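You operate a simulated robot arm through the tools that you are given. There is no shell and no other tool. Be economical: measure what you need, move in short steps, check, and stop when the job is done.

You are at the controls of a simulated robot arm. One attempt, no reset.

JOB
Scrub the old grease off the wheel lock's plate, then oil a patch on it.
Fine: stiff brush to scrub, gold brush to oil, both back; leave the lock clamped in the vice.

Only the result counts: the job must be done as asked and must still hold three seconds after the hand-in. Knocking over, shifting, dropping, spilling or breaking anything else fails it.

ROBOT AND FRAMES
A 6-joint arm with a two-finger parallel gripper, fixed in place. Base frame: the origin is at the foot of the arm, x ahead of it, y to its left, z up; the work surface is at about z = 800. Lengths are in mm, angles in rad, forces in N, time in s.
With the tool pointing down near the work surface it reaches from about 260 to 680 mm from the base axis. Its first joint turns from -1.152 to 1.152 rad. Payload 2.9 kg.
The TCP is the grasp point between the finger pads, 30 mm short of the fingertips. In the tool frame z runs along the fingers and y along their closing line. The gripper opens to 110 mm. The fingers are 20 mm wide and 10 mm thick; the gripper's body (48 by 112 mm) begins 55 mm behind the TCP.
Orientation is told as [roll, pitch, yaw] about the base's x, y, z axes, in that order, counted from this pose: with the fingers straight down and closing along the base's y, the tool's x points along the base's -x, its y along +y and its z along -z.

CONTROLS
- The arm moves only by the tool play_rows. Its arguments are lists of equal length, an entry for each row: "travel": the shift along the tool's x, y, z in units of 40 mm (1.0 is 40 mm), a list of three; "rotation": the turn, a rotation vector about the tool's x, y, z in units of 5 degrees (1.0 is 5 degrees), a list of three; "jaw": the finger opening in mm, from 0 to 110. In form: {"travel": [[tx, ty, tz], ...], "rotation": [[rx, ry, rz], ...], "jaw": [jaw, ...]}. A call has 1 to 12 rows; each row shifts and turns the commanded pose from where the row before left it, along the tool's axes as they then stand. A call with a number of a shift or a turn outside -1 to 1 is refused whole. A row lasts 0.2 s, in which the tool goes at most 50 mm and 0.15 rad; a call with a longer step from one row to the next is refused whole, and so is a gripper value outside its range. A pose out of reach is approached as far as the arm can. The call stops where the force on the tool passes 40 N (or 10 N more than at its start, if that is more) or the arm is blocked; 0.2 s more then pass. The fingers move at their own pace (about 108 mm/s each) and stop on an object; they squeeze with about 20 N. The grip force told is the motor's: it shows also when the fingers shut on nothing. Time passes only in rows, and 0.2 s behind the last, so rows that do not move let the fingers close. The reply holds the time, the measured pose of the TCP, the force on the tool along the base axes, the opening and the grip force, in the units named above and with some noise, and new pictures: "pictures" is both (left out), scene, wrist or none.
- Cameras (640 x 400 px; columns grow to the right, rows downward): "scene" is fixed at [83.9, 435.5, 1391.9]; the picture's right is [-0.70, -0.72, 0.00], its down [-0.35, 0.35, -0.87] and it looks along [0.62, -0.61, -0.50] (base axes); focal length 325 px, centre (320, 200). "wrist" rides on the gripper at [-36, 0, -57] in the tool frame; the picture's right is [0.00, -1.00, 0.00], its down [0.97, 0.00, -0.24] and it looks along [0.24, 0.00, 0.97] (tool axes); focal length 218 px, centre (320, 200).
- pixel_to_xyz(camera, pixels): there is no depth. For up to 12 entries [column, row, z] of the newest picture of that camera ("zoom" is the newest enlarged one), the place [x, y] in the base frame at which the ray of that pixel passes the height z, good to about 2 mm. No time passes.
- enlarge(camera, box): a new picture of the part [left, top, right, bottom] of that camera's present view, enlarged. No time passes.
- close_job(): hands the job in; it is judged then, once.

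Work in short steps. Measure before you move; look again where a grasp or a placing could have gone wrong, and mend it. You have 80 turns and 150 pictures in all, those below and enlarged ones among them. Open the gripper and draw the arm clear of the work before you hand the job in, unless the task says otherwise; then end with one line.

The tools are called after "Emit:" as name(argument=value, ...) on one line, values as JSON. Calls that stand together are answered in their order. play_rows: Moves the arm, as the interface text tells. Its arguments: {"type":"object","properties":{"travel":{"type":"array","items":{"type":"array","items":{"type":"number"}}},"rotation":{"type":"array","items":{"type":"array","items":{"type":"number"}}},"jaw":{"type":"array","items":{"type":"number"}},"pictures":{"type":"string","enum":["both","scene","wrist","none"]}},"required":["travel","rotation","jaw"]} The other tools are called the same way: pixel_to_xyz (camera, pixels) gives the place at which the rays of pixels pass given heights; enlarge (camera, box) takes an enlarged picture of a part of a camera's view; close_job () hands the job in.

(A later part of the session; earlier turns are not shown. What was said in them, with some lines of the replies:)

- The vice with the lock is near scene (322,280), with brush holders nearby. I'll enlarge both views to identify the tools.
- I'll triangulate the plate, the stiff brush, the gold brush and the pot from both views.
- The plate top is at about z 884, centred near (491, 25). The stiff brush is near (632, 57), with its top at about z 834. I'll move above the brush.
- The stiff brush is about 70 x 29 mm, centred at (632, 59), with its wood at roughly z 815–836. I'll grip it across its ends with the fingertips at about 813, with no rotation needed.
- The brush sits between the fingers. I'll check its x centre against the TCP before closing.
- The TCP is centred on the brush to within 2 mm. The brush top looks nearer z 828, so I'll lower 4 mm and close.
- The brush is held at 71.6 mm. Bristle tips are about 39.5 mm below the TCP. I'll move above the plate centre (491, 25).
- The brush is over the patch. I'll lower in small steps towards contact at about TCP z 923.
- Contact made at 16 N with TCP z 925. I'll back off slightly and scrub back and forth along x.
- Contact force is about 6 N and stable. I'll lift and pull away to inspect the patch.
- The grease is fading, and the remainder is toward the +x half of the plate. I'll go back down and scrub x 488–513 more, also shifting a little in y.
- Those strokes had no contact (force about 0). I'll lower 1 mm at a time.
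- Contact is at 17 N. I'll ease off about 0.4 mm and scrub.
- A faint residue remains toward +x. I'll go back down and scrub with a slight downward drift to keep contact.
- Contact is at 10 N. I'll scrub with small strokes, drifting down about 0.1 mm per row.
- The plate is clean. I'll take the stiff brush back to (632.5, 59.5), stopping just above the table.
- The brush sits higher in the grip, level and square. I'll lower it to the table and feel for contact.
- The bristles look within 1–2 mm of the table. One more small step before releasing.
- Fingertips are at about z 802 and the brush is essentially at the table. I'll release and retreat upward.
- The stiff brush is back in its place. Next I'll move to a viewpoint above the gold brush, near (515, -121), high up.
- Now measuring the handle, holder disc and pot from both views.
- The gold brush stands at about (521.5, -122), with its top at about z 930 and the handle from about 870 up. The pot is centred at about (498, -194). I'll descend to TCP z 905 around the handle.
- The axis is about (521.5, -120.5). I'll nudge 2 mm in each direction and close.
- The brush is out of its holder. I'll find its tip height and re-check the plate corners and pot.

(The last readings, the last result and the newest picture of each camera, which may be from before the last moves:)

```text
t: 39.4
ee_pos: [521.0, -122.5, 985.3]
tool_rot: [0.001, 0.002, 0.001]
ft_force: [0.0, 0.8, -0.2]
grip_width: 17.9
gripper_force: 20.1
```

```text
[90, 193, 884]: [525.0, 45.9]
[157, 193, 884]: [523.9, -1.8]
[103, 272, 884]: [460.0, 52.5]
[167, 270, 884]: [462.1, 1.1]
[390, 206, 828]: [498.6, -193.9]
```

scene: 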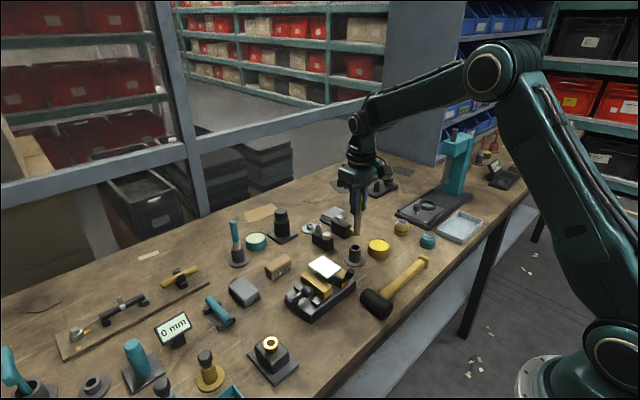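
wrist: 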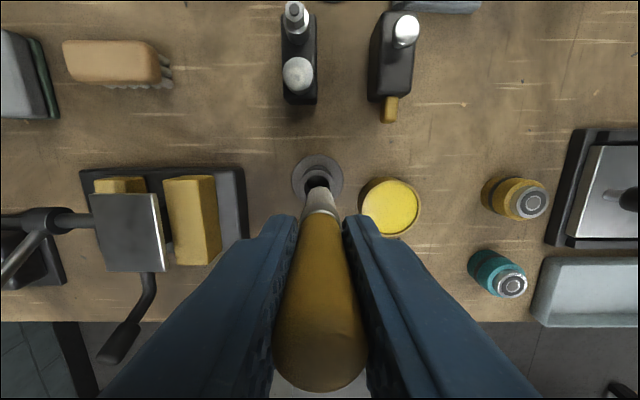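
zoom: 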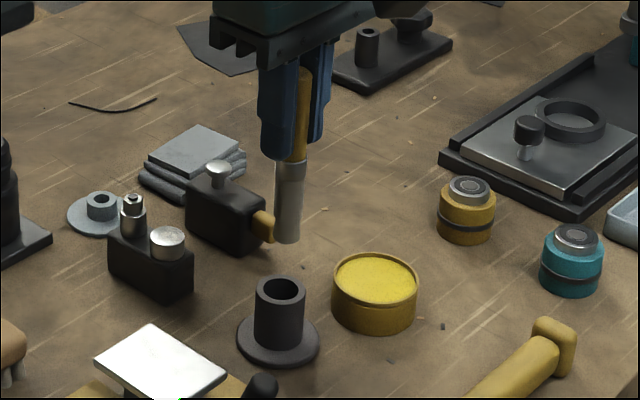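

The tip is about 98 mm below the TCP. I'll move over the pot at (497, -194) and lower the tip to about z 828.

Emit:
play_rows(travel=[[0.3, -0.9, 0], [0.3, -0.89, 0], [0, 0, 0.75], [0, 0, 0.7], [0, 0, 0]], rotation=[[0, 0, 0], [0, 0, 0], [0, 0, 0], [0, 0, 0], [0, 0, 0]], jaw=[10, 10, 10, 10, 10])

Emit:
enlarge(camera="scene", box=[340, 200, 420, 270])

```text
t: 40.6
ee_pos: [496.8, -193.7, 925.7]
tool_rot: [0.0, -0.001, -0.001]
ft_force: [0.1, 0.1, 0.1]
grip_width: 17.7
gripper_force: 19.9
```

scene: 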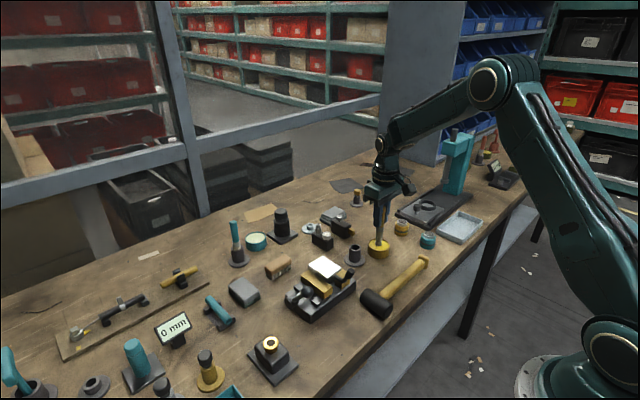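
wrist: 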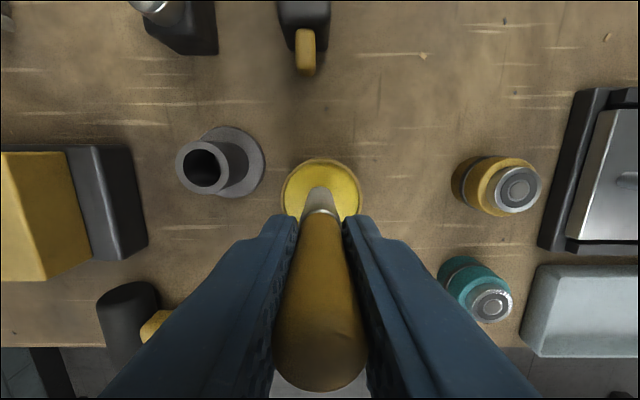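

```text
5.71 times, centred on (380, 235) of scene
```

zoom: 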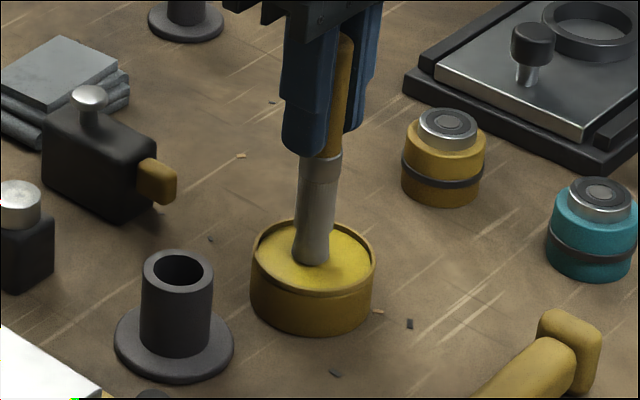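

The brush is centred over the oil. I'll dip another 7 mm in small steps while watching the force.

Emit:
play_rows(travel=[[0, 0, 0.1], [0, 0, 0]], rotation=[[0, 0, 0], [0, 0, 0]], jaw=[10, 10], pictures="none")

Emit:
play_rows(travel=[[0, 0, 0.075], [0, 0, 0], [0, 0, 0]], rotation=[[0, 0, 0], [0, 0, 0], [0, 0, 0]], jaw=[10, 10, 10], pictures="none")

Emit:
enlarge(camera="scene", box=[340, 200, 420, 270])

```text
t: 41.2
ee_pos: [497.6, -194.0, 923.5]
tool_rot: [-0.002, -0.006, 0.001]
ft_force: [0.7, -0.7, 16.8]
grip_width: 17.8
gripper_force: 20.1
```

```text
t: 42.0
ee_pos: [497.2, -191.3, 918.4]
tool_rot: [-0.002, -0.001, 0.002]
ft_force: [1.2, -2.0, 16.6]
grip_width: 17.8
gripper_force: 20.4
```

```text
5.71 times, centred on (380, 235) of scene
```

zoom: 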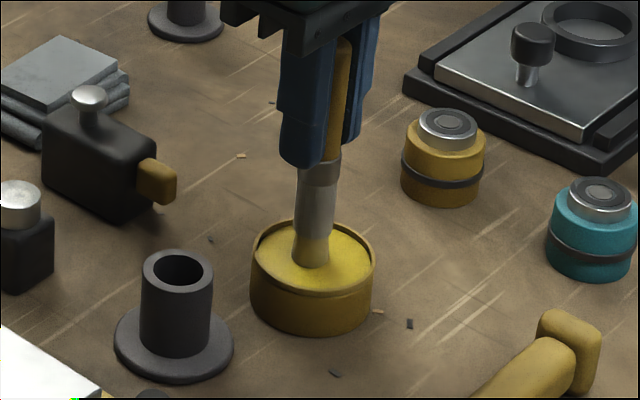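

The tip is now yellow, so it's loaded. It slid up a few mm in the grip, leaving it about 93 mm below the TCP. I'll lift and carry it over the plate centre.

Emit:
play_rows(travel=[[0, 0, -0.3], [0, 0, -0.95], [0, 0, -0.95], [0, 0.9, 0], [0, 0.9, 0], [0.03, 0.9, 0], [0.03, 0.9, 0], [0.03, 0.9, 0], [0, 0.9, 0], [0, 0, 0]], rotation=[[0, 0, 0], [0, 0, 0], [0, 0, 0], [0, 0, 0], [0, 0, 0], [0, 0, 0], [0, 0, 0], [0, 0, 0], [0, 0, 0], [0, 0, 0]], jaw=[10, 10, 10, 10, 10, 10, 10, 10, 10, 10])

Emit:
enlarge(camera="scene", box=[280, 210, 370, 290])

```text
t: 44.2
ee_pos: [493.6, 23.5, 1006.4]
tool_rot: [0.0, -0.001, 0.0]
ft_force: [-0.1, 0.7, 0.0]
grip_width: 17.8
gripper_force: 20.0
```

scene: 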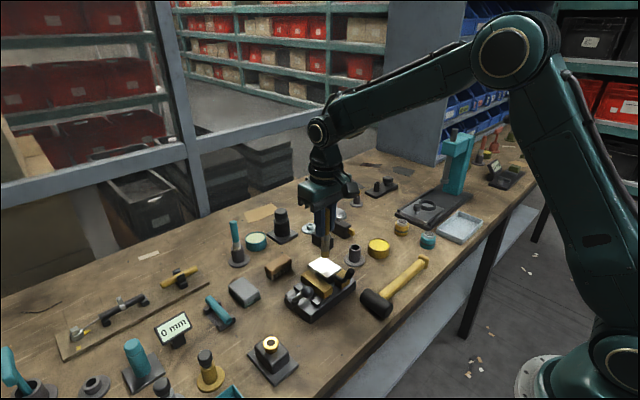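
wrist: 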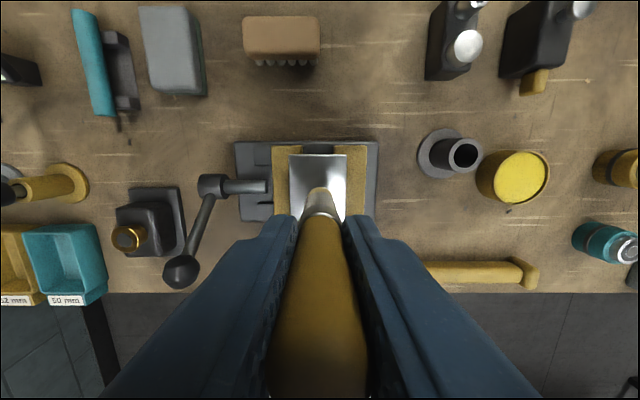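

```text
5.00 times, centred on (325, 250) of scene
```

zoom: 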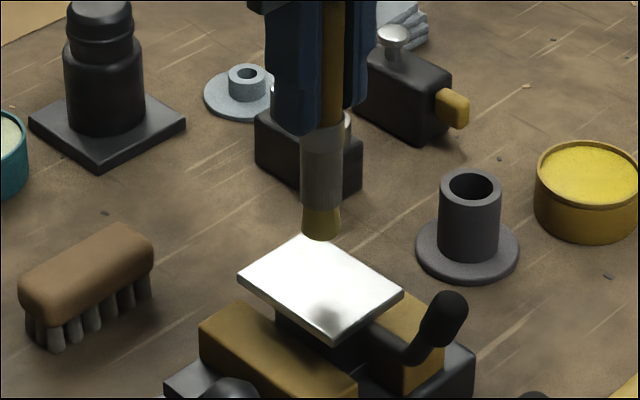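

The brush is above the plate centre with the tip at about z 913. I'll descend to just above the plate and feel for it.

Emit:
play_rows(travel=[[0, 0, 0.5], [0, 0, 0.1], [0, 0, 0]], rotation=[[0, 0, 0], [0, 0, 0], [0, 0, 0]], jaw=[10, 10, 10], pictures="none")

Emit:
play_rows(travel=[[0, 0, 0.05], [0, 0, 0]], rotation=[[0, 0, 0], [0, 0, 0]], jaw=[10, 10], pictures="none")

Emit:
enlarge(camera="scene", box=[300, 230, 350, 280])

```text
t: 45.0
ee_pos: [492.4, 23.3, 982.7]
tool_rot: [0.0, -0.001, 0.0]
ft_force: [0.3, -0.2, -1.0]
grip_width: 17.6
gripper_force: 19.9
```

```text
t: 45.6
ee_pos: [493.2, 23.6, 980.6]
tool_rot: [-0.002, 0.0, 0.001]
ft_force: [0.1, 0.2, -0.4]
grip_width: 17.3
gripper_force: 19.8
```

```text
8.00 times, centred on (325, 255) of scene
```

zoom: 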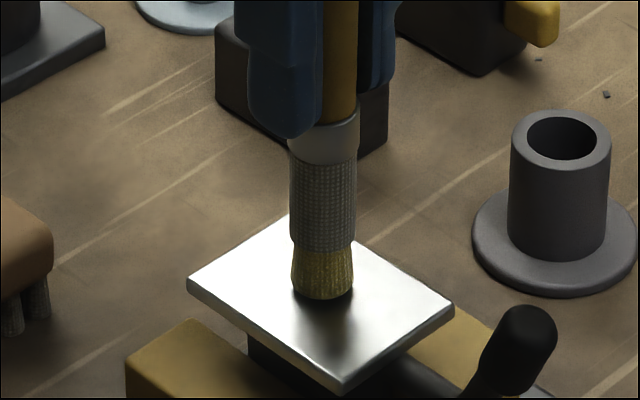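

Emit:
play_rows(travel=[[0, 0, 0.05], [0, 0, 0]], rotation=[[0, 0, 0], [0, 0, 0]], jaw=[10, 10], pictures="none")

Emit:
play_rows(travel=[[0, 0, 0.03], [0, 0, 0]], rotation=[[0, 0, 0], [0, 0, 0]], jaw=[10, 10], pictures="none")

```text
t: 46.2
ee_pos: [492.7, 23.7, 978.6]
tool_rot: [0.001, 0.0, 0.001]
ft_force: [-2.0, -0.5, 6.1]
grip_width: 17.9
gripper_force: 19.9
```

```text
t: 46.8
ee_pos: [492.7, 23.2, 978.7]
tool_rot: [0.0, -0.002, 0.0]
ft_force: [-3.1, 0.2, 11.5]
grip_width: 17.9
gripper_force: 20.2
```

Contact is at 11 N. I'll paint a small patch, about ±8 mm in x and ±6 mm in y.

Emit:
play_rows(travel=[[0.1, 0, 0], [0.1, 0, 0.002], [0, 0.15, 0.002], [-0.13, 0, 0.002], [-0.13, 0, 0.002], [-0.14, 0, 0.002], [0, -0.15, 0.002], [0.13, 0, 0.002], [0, -0.15, 0.002], [-0.13, 0, 0.002], [0.13, 0, 0.002], [0.13, 0, 0.002]], rotation=[[0, 0, 0], [0, 0, 0], [0, 0, 0], [0, 0, 0], [0, 0, 0], [0, 0, 0], [0, 0, 0], [0, 0, 0], [0, 0, 0], [0, 0, 0], [0, 0, 0], [0, 0, 0]], jaw=[10, 10, 10, 10, 10, 10, 10, 10, 10, 10, 10, 10], pictures="none")

Emit:
enlarge(camera="scene", box=[300, 230, 350, 280])

```text
t: 49.4
ee_pos: [490.2, 17.9, 978.5]
tool_rot: [0.0, -0.004, 0.001]
ft_force: [4.2, 0.0, 8.6]
grip_width: 18.0
gripper_force: 19.9
```

```text
8.00 times, centred on (325, 255) of scene
```

zoom: 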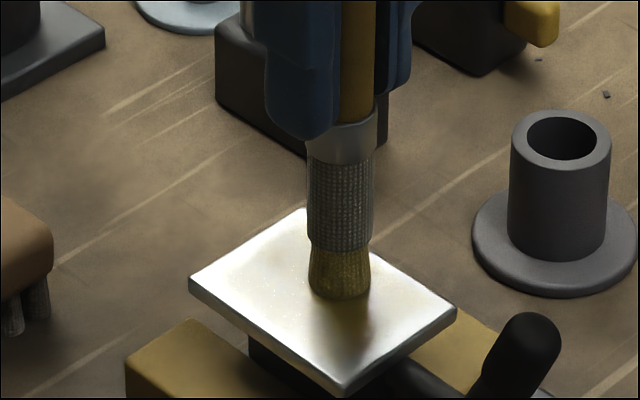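

Contact held at 8.6 N. I'll lift and shift away to check the deposit.

Emit:
play_rows(travel=[[0, 0, -0.6], [-0.9, 0, -0.2], [-0.9, 0, 0], [0, 0, 0]], rotation=[[0, 0, 0], [0, 0, 0], [0, 0, 0], [0, 0, 0]], jaw=[10, 10, 10, 10], pictures="none")

Emit:
enlarge(camera="scene", box=[300, 230, 350, 280])

Emit:
enlarge(camera="wrist", box=[240, 150, 400, 320])

```text
t: 50.4
ee_pos: [562.2, 16.9, 1011.4]
tool_rot: [0.001, 0.0, 0.0]
ft_force: [-0.6, -0.1, -0.5]
grip_width: 17.5
gripper_force: 20.1
```

```text
8.00 times, centred on (325, 255) of scene
```

zoom: 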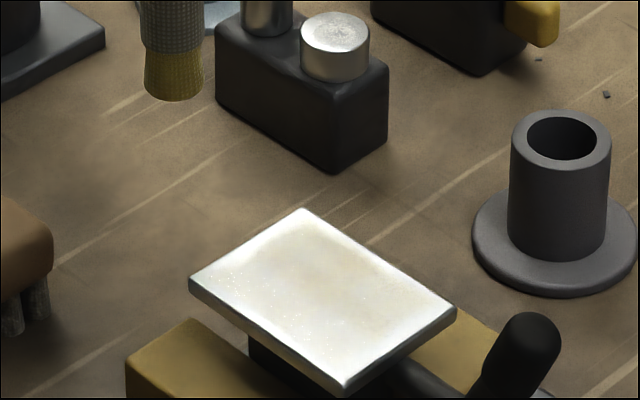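

```text
2.35 times, centred on (320, 235) of wrist
```

zoom: 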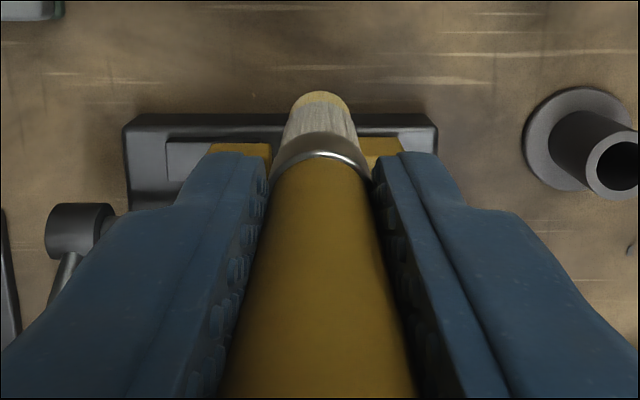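

A faint pale-yellow oil film is visible. I'll do another round of strokes to build it up.

Emit:
play_rows(travel=[[0.9, 0.15, 0], [0.85, 0, 0], [0, 0, 0.5], [0, 0, 0.25], [0, 0, 0.06], [0, 0, 0]], rotation=[[0, 0, 0], [0, 0, 0], [0, 0, 0], [0, 0, 0], [0, 0, 0], [0, 0, 0]], jaw=[10, 10, 10, 10, 10, 10], pictures="none")

Emit:
play_rows(travel=[[0, 0, 0.025], [0, 0, 0]], rotation=[[0, 0, 0], [0, 0, 0]], jaw=[10, 10], pictures="none")

```text
t: 51.8
ee_pos: [493.4, 24.8, 978.3]
tool_rot: [0.001, 0.001, 0.002]
ft_force: [0.0, -0.2, 1.7]
grip_width: 17.6
gripper_force: 20.0
```

```text
t: 52.4
ee_pos: [493.1, 24.8, 977.4]
tool_rot: [0.0, -0.003, 0.001]
ft_force: [-1.5, -0.2, 16.2]
grip_width: 17.7
gripper_force: 19.8
```

Contact is at 16 N. I'll do two sweeps over the patch.

Emit:
play_rows(travel=[[-0.15, 0, -0.005], [-0.15, 0, 0.002], [0, 0.15, 0.002], [0.15, 0, 0.002], [0.15, 0, 0.002], [0.15, 0, 0.002], [0.1, -0.1, 0.002], [0, -0.15, 0.002], [-0.15, 0, 0.002], [-0.15, -0.1, 0.002], [-0.15, 0, 0.002], [-0.1, 0.1, 0.002]], rotation=[[0, 0, 0], [0, 0, 0], [0, 0, 0], [0, 0, 0], [0, 0, 0], [0, 0, 0], [0, 0, 0], [0, 0, 0], [0, 0, 0], [0, 0, 0], [0, 0, 0], [0, 0, 0]], jaw=[10, 10, 10, 10, 10, 10, 10, 10, 10, 10, 10, 10], pictures="none")

Emit:
play_rows(travel=[[0.15, 0, 0.002], [0.15, 0.1, 0.002], [0.15, 0, 0.002], [0.1, 0, 0.002], [-0.15, 0.1, 0.002], [-0.15, 0, 0.002], [-0.15, 0, 0.002], [0.15, -0.1, 0.002], [0, 0, -0.7], [-0.9, 0, -0.2], [-0.9, 0, 0], [0, 0, 0]], rotation=[[0, 0, 0], [0, 0, 0], [0, 0, 0], [0, 0, 0], [0, 0, 0], [0, 0, 0], [0, 0, 0], [0, 0, 0], [0, 0, 0], [0, 0, 0], [0, 0, 0], [0, 0, 0]], jaw=[10, 10, 10, 10, 10, 10, 10, 10, 10, 10, 10, 10], pictures="none")

Emit:
enlarge(camera="scene", box=[300, 230, 350, 280])

```text
t: 55.0
ee_pos: [505.0, 18.8, 974.2]
tool_rot: [-0.001, -0.001, -0.002]
ft_force: [-2.5, -3.0, 9.4]
grip_width: 17.6
gripper_force: 20.0
```

```text
t: 57.6
ee_pos: [565.9, 22.8, 1011.7]
tool_rot: [-0.002, 0.0, -0.001]
ft_force: [0.0, 0.2, -1.1]
grip_width: 17.4
gripper_force: 19.8
```

```text
8.00 times, centred on (325, 255) of scene
```

zoom: 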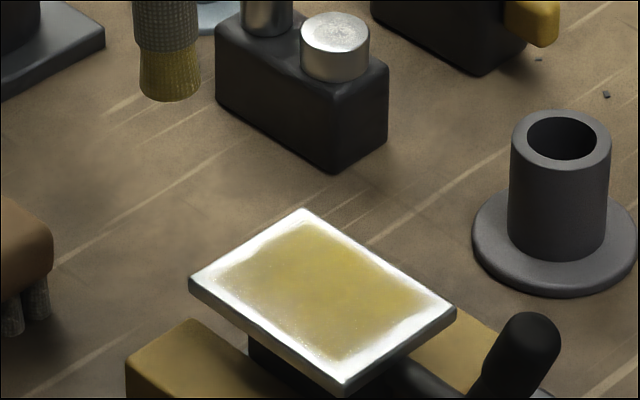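

The oil patch is clearly visible. I'll do one more light pass to make it solid.

Emit:
play_rows(travel=[[0.9, 0, 0], [0.85, 0, 0], [0, 0, 0.5], [0, 0, 0.3], [0, 0, 0.06], [0, 0, 0]], rotation=[[0, 0, 0], [0, 0, 0], [0, 0, 0], [0, 0, 0], [0, 0, 0], [0, 0, 0]], jaw=[10, 10, 10, 10, 10, 10], pictures="none")

Emit:
play_rows(travel=[[0, 0, 0.025], [0, 0, 0]], rotation=[[0, 0, 0], [0, 0, 0]], jaw=[10, 10], pictures="none")

```text
t: 59.0
ee_pos: [496.8, 24.3, 976.0]
tool_rot: [0.001, 0.002, -0.001]
ft_force: [0.0, 0.3, -0.6]
grip_width: 17.6
gripper_force: 20.1
```

```text
t: 59.6
ee_pos: [497.6, 23.9, 975.3]
tool_rot: [-0.001, -0.001, -0.001]
ft_force: [0.1, 0.6, 0.3]
grip_width: 17.6
gripper_force: 20.0
```

Emit:
play_rows(travel=[[0, 0, 0.03], [0, 0, 0]], rotation=[[0, 0, 0], [0, 0, 0]], jaw=[10, 10], pictures="none")

Emit:
play_rows(travel=[[0.15, 0, 0.012], [0.15, 0, 0.002], [0.1, 0.1, 0.002], [-0.15, 0.05, 0.002], [-0.15, 0, 0.002], [-0.15, 0, 0.002], [0, -0.15, 0.002], [0.15, -0.1, 0.002], [0.15, 0, 0.002], [0.15, 0, 0.002], [0, 0.1, 0.002], [-0.15, 0, 0.002]], rotation=[[0, 0, 0], [0, 0, 0], [0, 0, 0], [0, 0, 0], [0, 0, 0], [0, 0, 0], [0, 0, 0], [0, 0, 0], [0, 0, 0], [0, 0, 0], [0, 0, 0], [0, 0, 0]], jaw=[10, 10, 10, 10, 10, 10, 10, 10, 10, 10, 10, 10], pictures="none")

Emit:
play_rows(travel=[[0, 0, -0.7], [0, -0.9, -0.3], [0, -0.9, 0], [0, -0.9, 0], [0, 0, 0]], rotation=[[0, 0, 0], [0, 0, 0], [0, 0, 0], [0, 0, 0], [0, 0, 0]], jaw=[10, 10, 10, 10, 10])

Emit:
enlarge(camera="scene", box=[290, 195, 390, 285])

```text
t: 60.2
ee_pos: [496.4, 24.5, 974.9]
tool_rot: [0.001, -0.001, 0.001]
ft_force: [-0.5, 0.5, 10.8]
grip_width: 17.4
gripper_force: 19.5
```

```text
t: 62.8
ee_pos: [485.6, 24.2, 972.6]
tool_rot: [-0.001, 0.003, 0.001]
ft_force: [-0.8, -0.6, 2.1]
grip_width: 17.7
gripper_force: 20.0
```

```text
t: 64.0
ee_pos: [487.3, -87.5, 1014.2]
tool_rot: [-0.001, -0.001, 0.001]
ft_force: [-0.2, -0.1, -0.8]
grip_width: 17.5
gripper_force: 20.1
```

scene: 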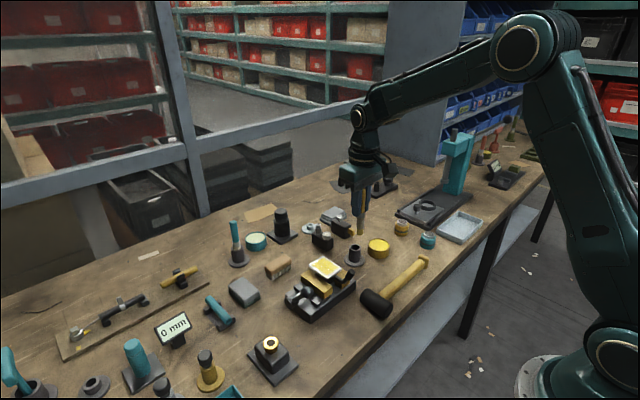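
wrist: 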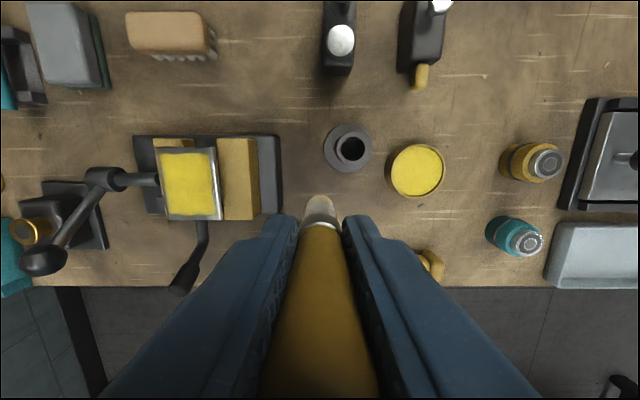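

```text
4.44 times, centred on (340, 240) of scene
```

zoom: 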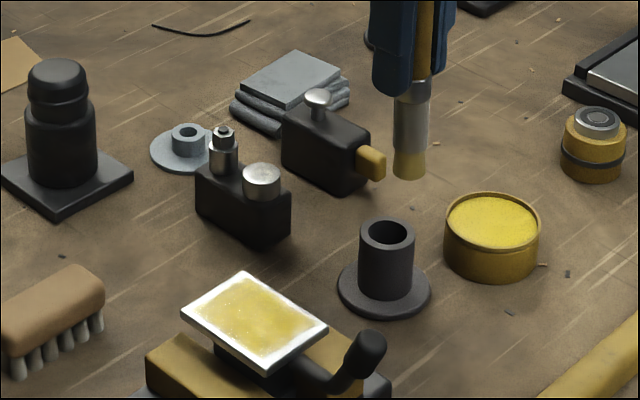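

The oil patch is solid. I'll measure the holder's hole before inserting the brush.

Emit:
pixel_to_xyz(camera="wrist", pixels=[[352, 148, 843], [347, 147, 804]])

Emit:
pixel_to_xyz(camera="zoom", pixels=[[387, 231, 843], [384, 285, 804], [409, 172, 922], [409, 172, 928]])

Emit:
play_rows(travel=[[-0.43, -0.42, 0], [-0.43, -0.42, 0], [0, 0, 0.5], [0, 0, 0]], rotation=[[0, 0, 0], [0, 0, 0], [0, 0, 0], [0, 0, 0]], jaw=[10, 10, 10, 10])

Emit:
enlarge(camera="scene", box=[330, 210, 380, 270])

Emit:
enlarge(camera="wrist", box=[270, 130, 370, 240])

```text
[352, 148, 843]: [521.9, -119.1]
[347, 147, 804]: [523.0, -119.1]
```

```text
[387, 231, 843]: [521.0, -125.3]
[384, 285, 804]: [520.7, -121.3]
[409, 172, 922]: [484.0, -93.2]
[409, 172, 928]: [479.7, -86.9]
```

```text
t: 65.0
ee_pos: [520.6, -119.5, 992.4]
tool_rot: [-0.001, 0.001, 0.001]
ft_force: [-0.2, -0.4, 0.1]
grip_width: 17.6
gripper_force: 20.0
```

scene: 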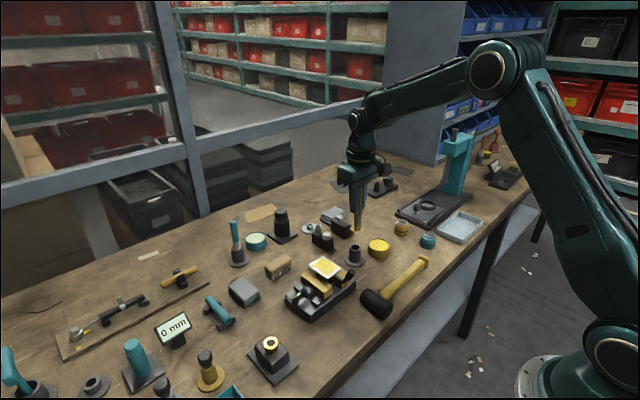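
wrist: 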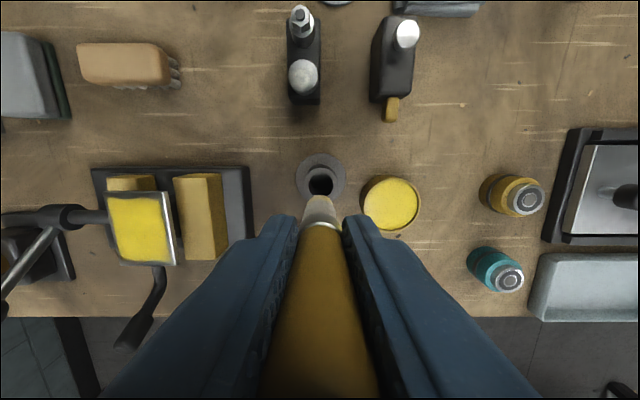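

```text
6.67 times, centred on (355, 240) of scene
```

zoom: 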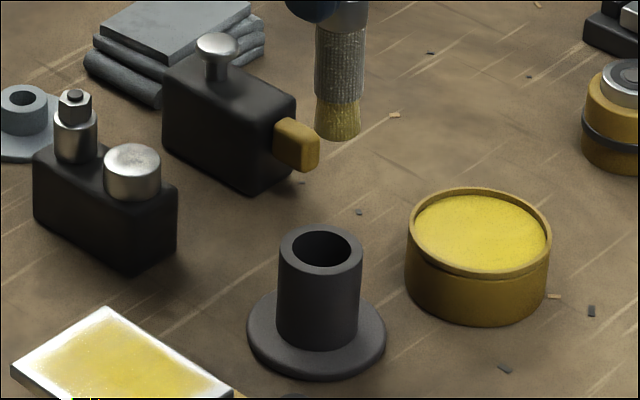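

```text
3.64 times, centred on (320, 185) of wrist
```

zoom: 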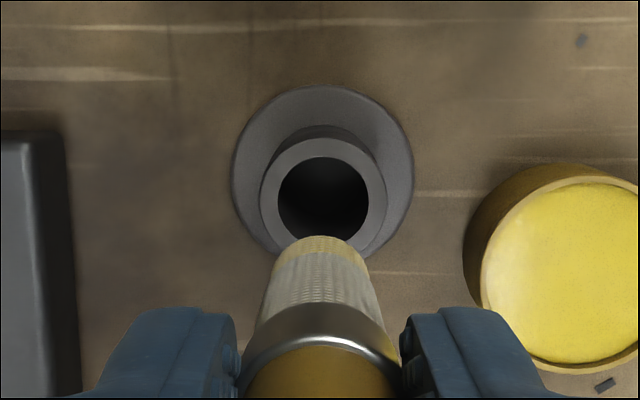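

The brush lines up with the roughly 23 mm hole. I'll shift 1 mm and lower partway in.

Emit:
play_rows(travel=[[-0.01, -0.03, 0.3], [0, 0, 0.7], [0, 0, 0.6], [0, 0, 0]], rotation=[[0, 0, 0], [0, 0, 0], [0, 0, 0], [0, 0, 0]], jaw=[10, 10, 10, 10], pictures="none")

Emit:
enlarge(camera="scene", box=[330, 210, 380, 270])

Emit:
enlarge(camera="wrist", box=[270, 130, 370, 240])

```text
t: 66.0
ee_pos: [521.3, -121.3, 930.3]
tool_rot: [0.001, -0.002, 0.0]
ft_force: [2.9, -0.1, 0.2]
grip_width: 17.6
gripper_force: 19.8
```

```text
6.67 times, centred on (355, 240) of scene
```

zoom: 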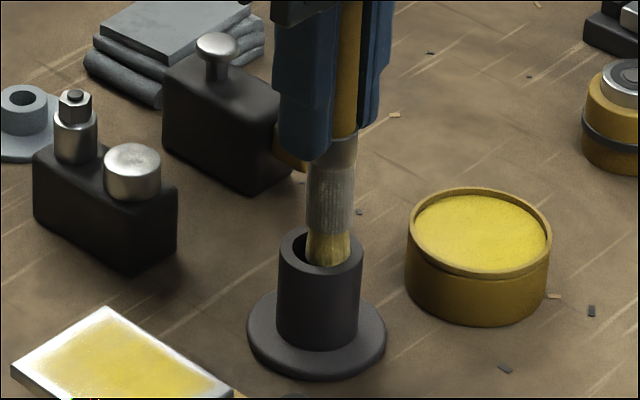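

```text
3.64 times, centred on (320, 185) of wrist
```

zoom: 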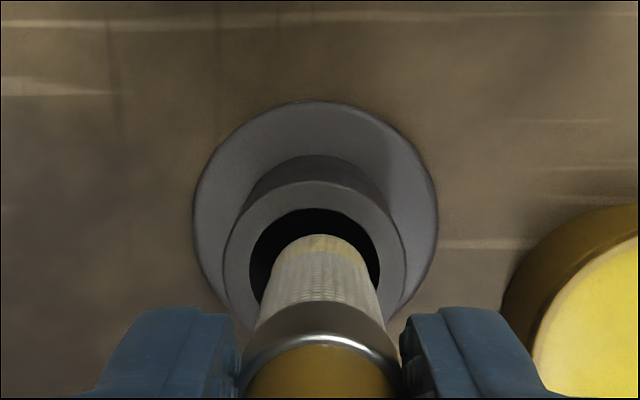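

Force is +2.9 N in x and the brush sits close to the hole's -x rim. I'll shift +x by 2.5 mm.

Emit:
play_rows(travel=[[-0.065, 0, 0], [0, 0, 0]], rotation=[[0, 0, 0], [0, 0, 0]], jaw=[10, 10], pictures="none")

Emit:
enlarge(camera="scene", box=[340, 225, 370, 265])

```text
t: 66.6
ee_pos: [523.9, -120.6, 928.8]
tool_rot: [0.001, 0.001, 0.0]
ft_force: [0.6, 0.0, -0.2]
grip_width: 17.7
gripper_force: 20.4
```

```text
10.00 times, centred on (355, 245) of scene
```

zoom: 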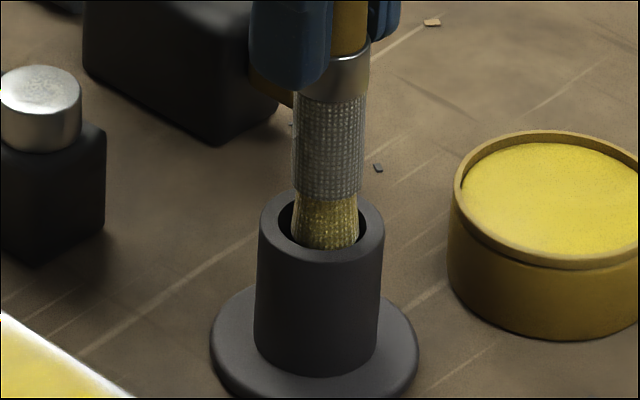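

Clear now (0.6 N). I'll keep lowering in steps while watching forces.

Emit:
play_rows(travel=[[0, 0, 0.2], [0, 0, 0.2], [0, 0, 0]], rotation=[[0, 0, 0], [0, 0, 0], [0, 0, 0]], jaw=[10, 10, 10], pictures="none")

Emit:
play_rows(travel=[[0, 0, 0.15], [0, 0, 0]], rotation=[[0, 0, 0], [0, 0, 0]], jaw=[10, 10], pictures="none")

Emit:
enlarge(camera="scene", box=[335, 205, 380, 275])

```text
t: 67.4
ee_pos: [522.1, -119.4, 912.2]
tool_rot: [-0.001, -0.002, 0.001]
ft_force: [-0.8, 0.8, -0.2]
grip_width: 17.4
gripper_force: 20.1
```

```text
t: 68.0
ee_pos: [523.2, -119.5, 906.0]
tool_rot: [-0.001, -0.001, -0.001]
ft_force: [-0.2, -0.3, 0.3]
grip_width: 17.4
gripper_force: 19.9
```

```text
5.71 times, centred on (358, 240) of scene
```

zoom: 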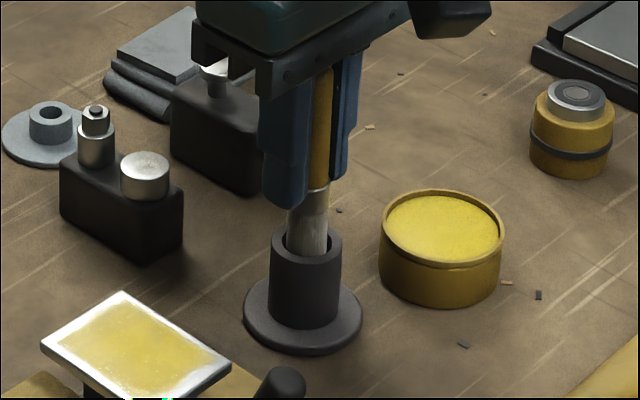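

Emit:
play_rows(travel=[[0, 0, 0.12], [0, 0, 0]], rotation=[[0, 0, 0], [0, 0, 0]], jaw=[10, 10], pictures="none")

Emit:
play_rows(travel=[[0, 0, 0.08], [0, 0, 0]], rotation=[[0, 0, 0], [0, 0, 0]], jaw=[10, 10], pictures="none")

Emit:
play_rows(travel=[[0, 0, 0.05], [0, 0, 0]], rotation=[[0, 0, 0], [0, 0, 0]], jaw=[10, 10], pictures="none")

```text
t: 68.6
ee_pos: [522.3, -119.3, 901.2]
tool_rot: [-0.001, 0.0, -0.001]
ft_force: [0.7, 0.5, -0.4]
grip_width: 17.7
gripper_force: 20.4
```

```text
t: 69.2
ee_pos: [521.7, -118.4, 896.8]
tool_rot: [0.001, 0.001, 0.0]
ft_force: [-1.5, 0.7, -0.1]
grip_width: 17.7
gripper_force: 19.8
```

```text
t: 69.8
ee_pos: [523.4, -119.1, 896.6]
tool_rot: [-0.001, 0.0, -0.001]
ft_force: [0.0, 0.6, -0.6]
grip_width: 17.9
gripper_force: 20.3
```

Emit:
play_rows(travel=[[0, 0, 0.05], [0, 0, 0]], rotation=[[0, 0, 0], [0, 0, 0]], jaw=[10, 10], pictures="none")

Emit:
play_rows(travel=[[0, 0, 0.05], [0, 0, 0]], rotation=[[0, 0, 0], [0, 0, 0]], jaw=[10, 10], pictures="none")

Emit:
enlarge(camera="scene", box=[335, 205, 380, 275])

```text
t: 70.4
ee_pos: [523.6, -119.8, 894.9]
tool_rot: [0.002, 0.0, 0.001]
ft_force: [0.0, 0.0, -0.7]
grip_width: 17.8
gripper_force: 20.1
```

```text
t: 71.0
ee_pos: [522.4, -118.7, 891.6]
tool_rot: [-0.001, -0.001, 0.001]
ft_force: [-1.0, -0.6, 5.0]
grip_width: 17.6
gripper_force: 19.6
```

```text
5.71 times, centred on (358, 240) of scene
```

zoom: 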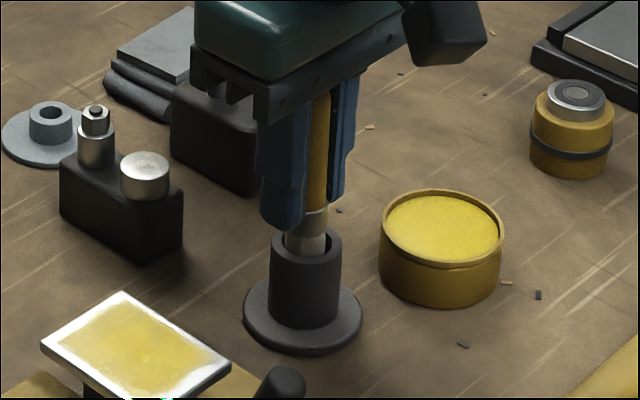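

The brush is seated (5 N). I'll open gently and rise straight up.

Emit:
play_rows(travel=[[0, 0, 0], [0, 0, 0], [0, 0, 0], [0, 0, -0.5], [0, 0, -0.9], [0, 0, -0.9], [0, 0, -0.9], [0, 0, -0.9], [0, 0, -0.9], [0, 0, 0]], rotation=[[0, 0, 0], [0, 0, 0], [0, 0, 0], [0, 0, 0], [0, 0, 0], [0, 0, 0], [0, 0, 0], [0, 0, 0], [0, 0, 0], [0, 0, 0]], jaw=[25, 45, 60, 60, 60, 60, 60, 60, 60, 60])

Emit:
enlarge(camera="scene", box=[260, 200, 400, 300])

```text
t: 73.2
ee_pos: [522.2, -118.2, 1092.8]
tool_rot: [0.0, 0.001, 0.001]
ft_force: [-0.7, -0.1, -0.2]
grip_width: 60.1
gripper_force: 0.0
```

scene: 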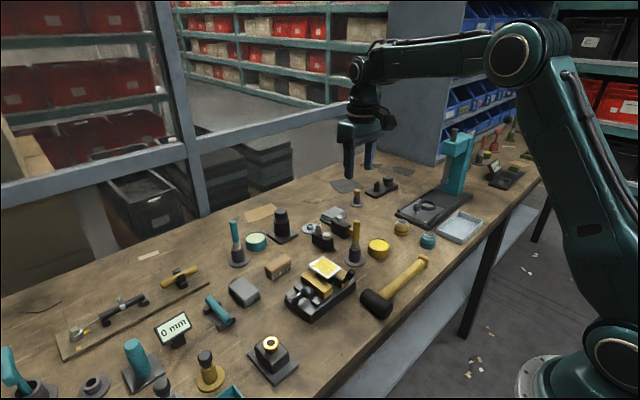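
wrist: 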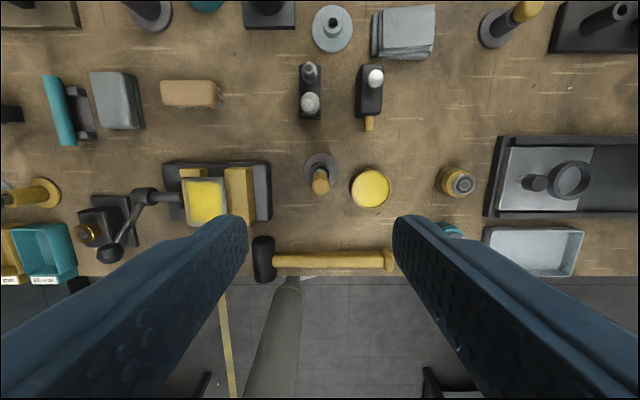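

```text
4.00 times, centred on (330, 250) of scene
```

zoom: 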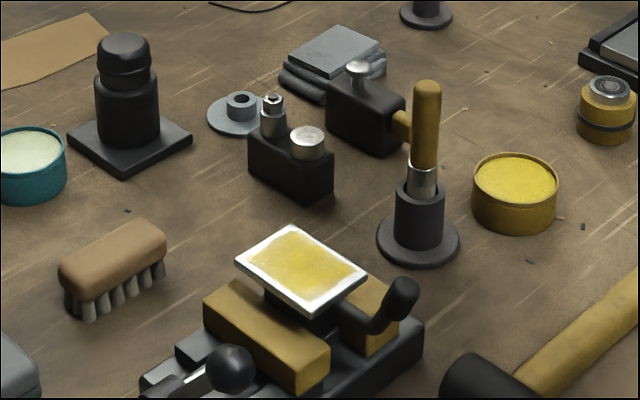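

The plate is oiled, both brushes are back in place, the lock is still clamped and the arm is clear. Handing in.

Emit:
close_job()

```text
The job is handed in.
```

The old grease is scrubbed off the wheel lock's plate and a patch of oil is brushed on; both brushes are back in place and the lock is still clamped in the vice.
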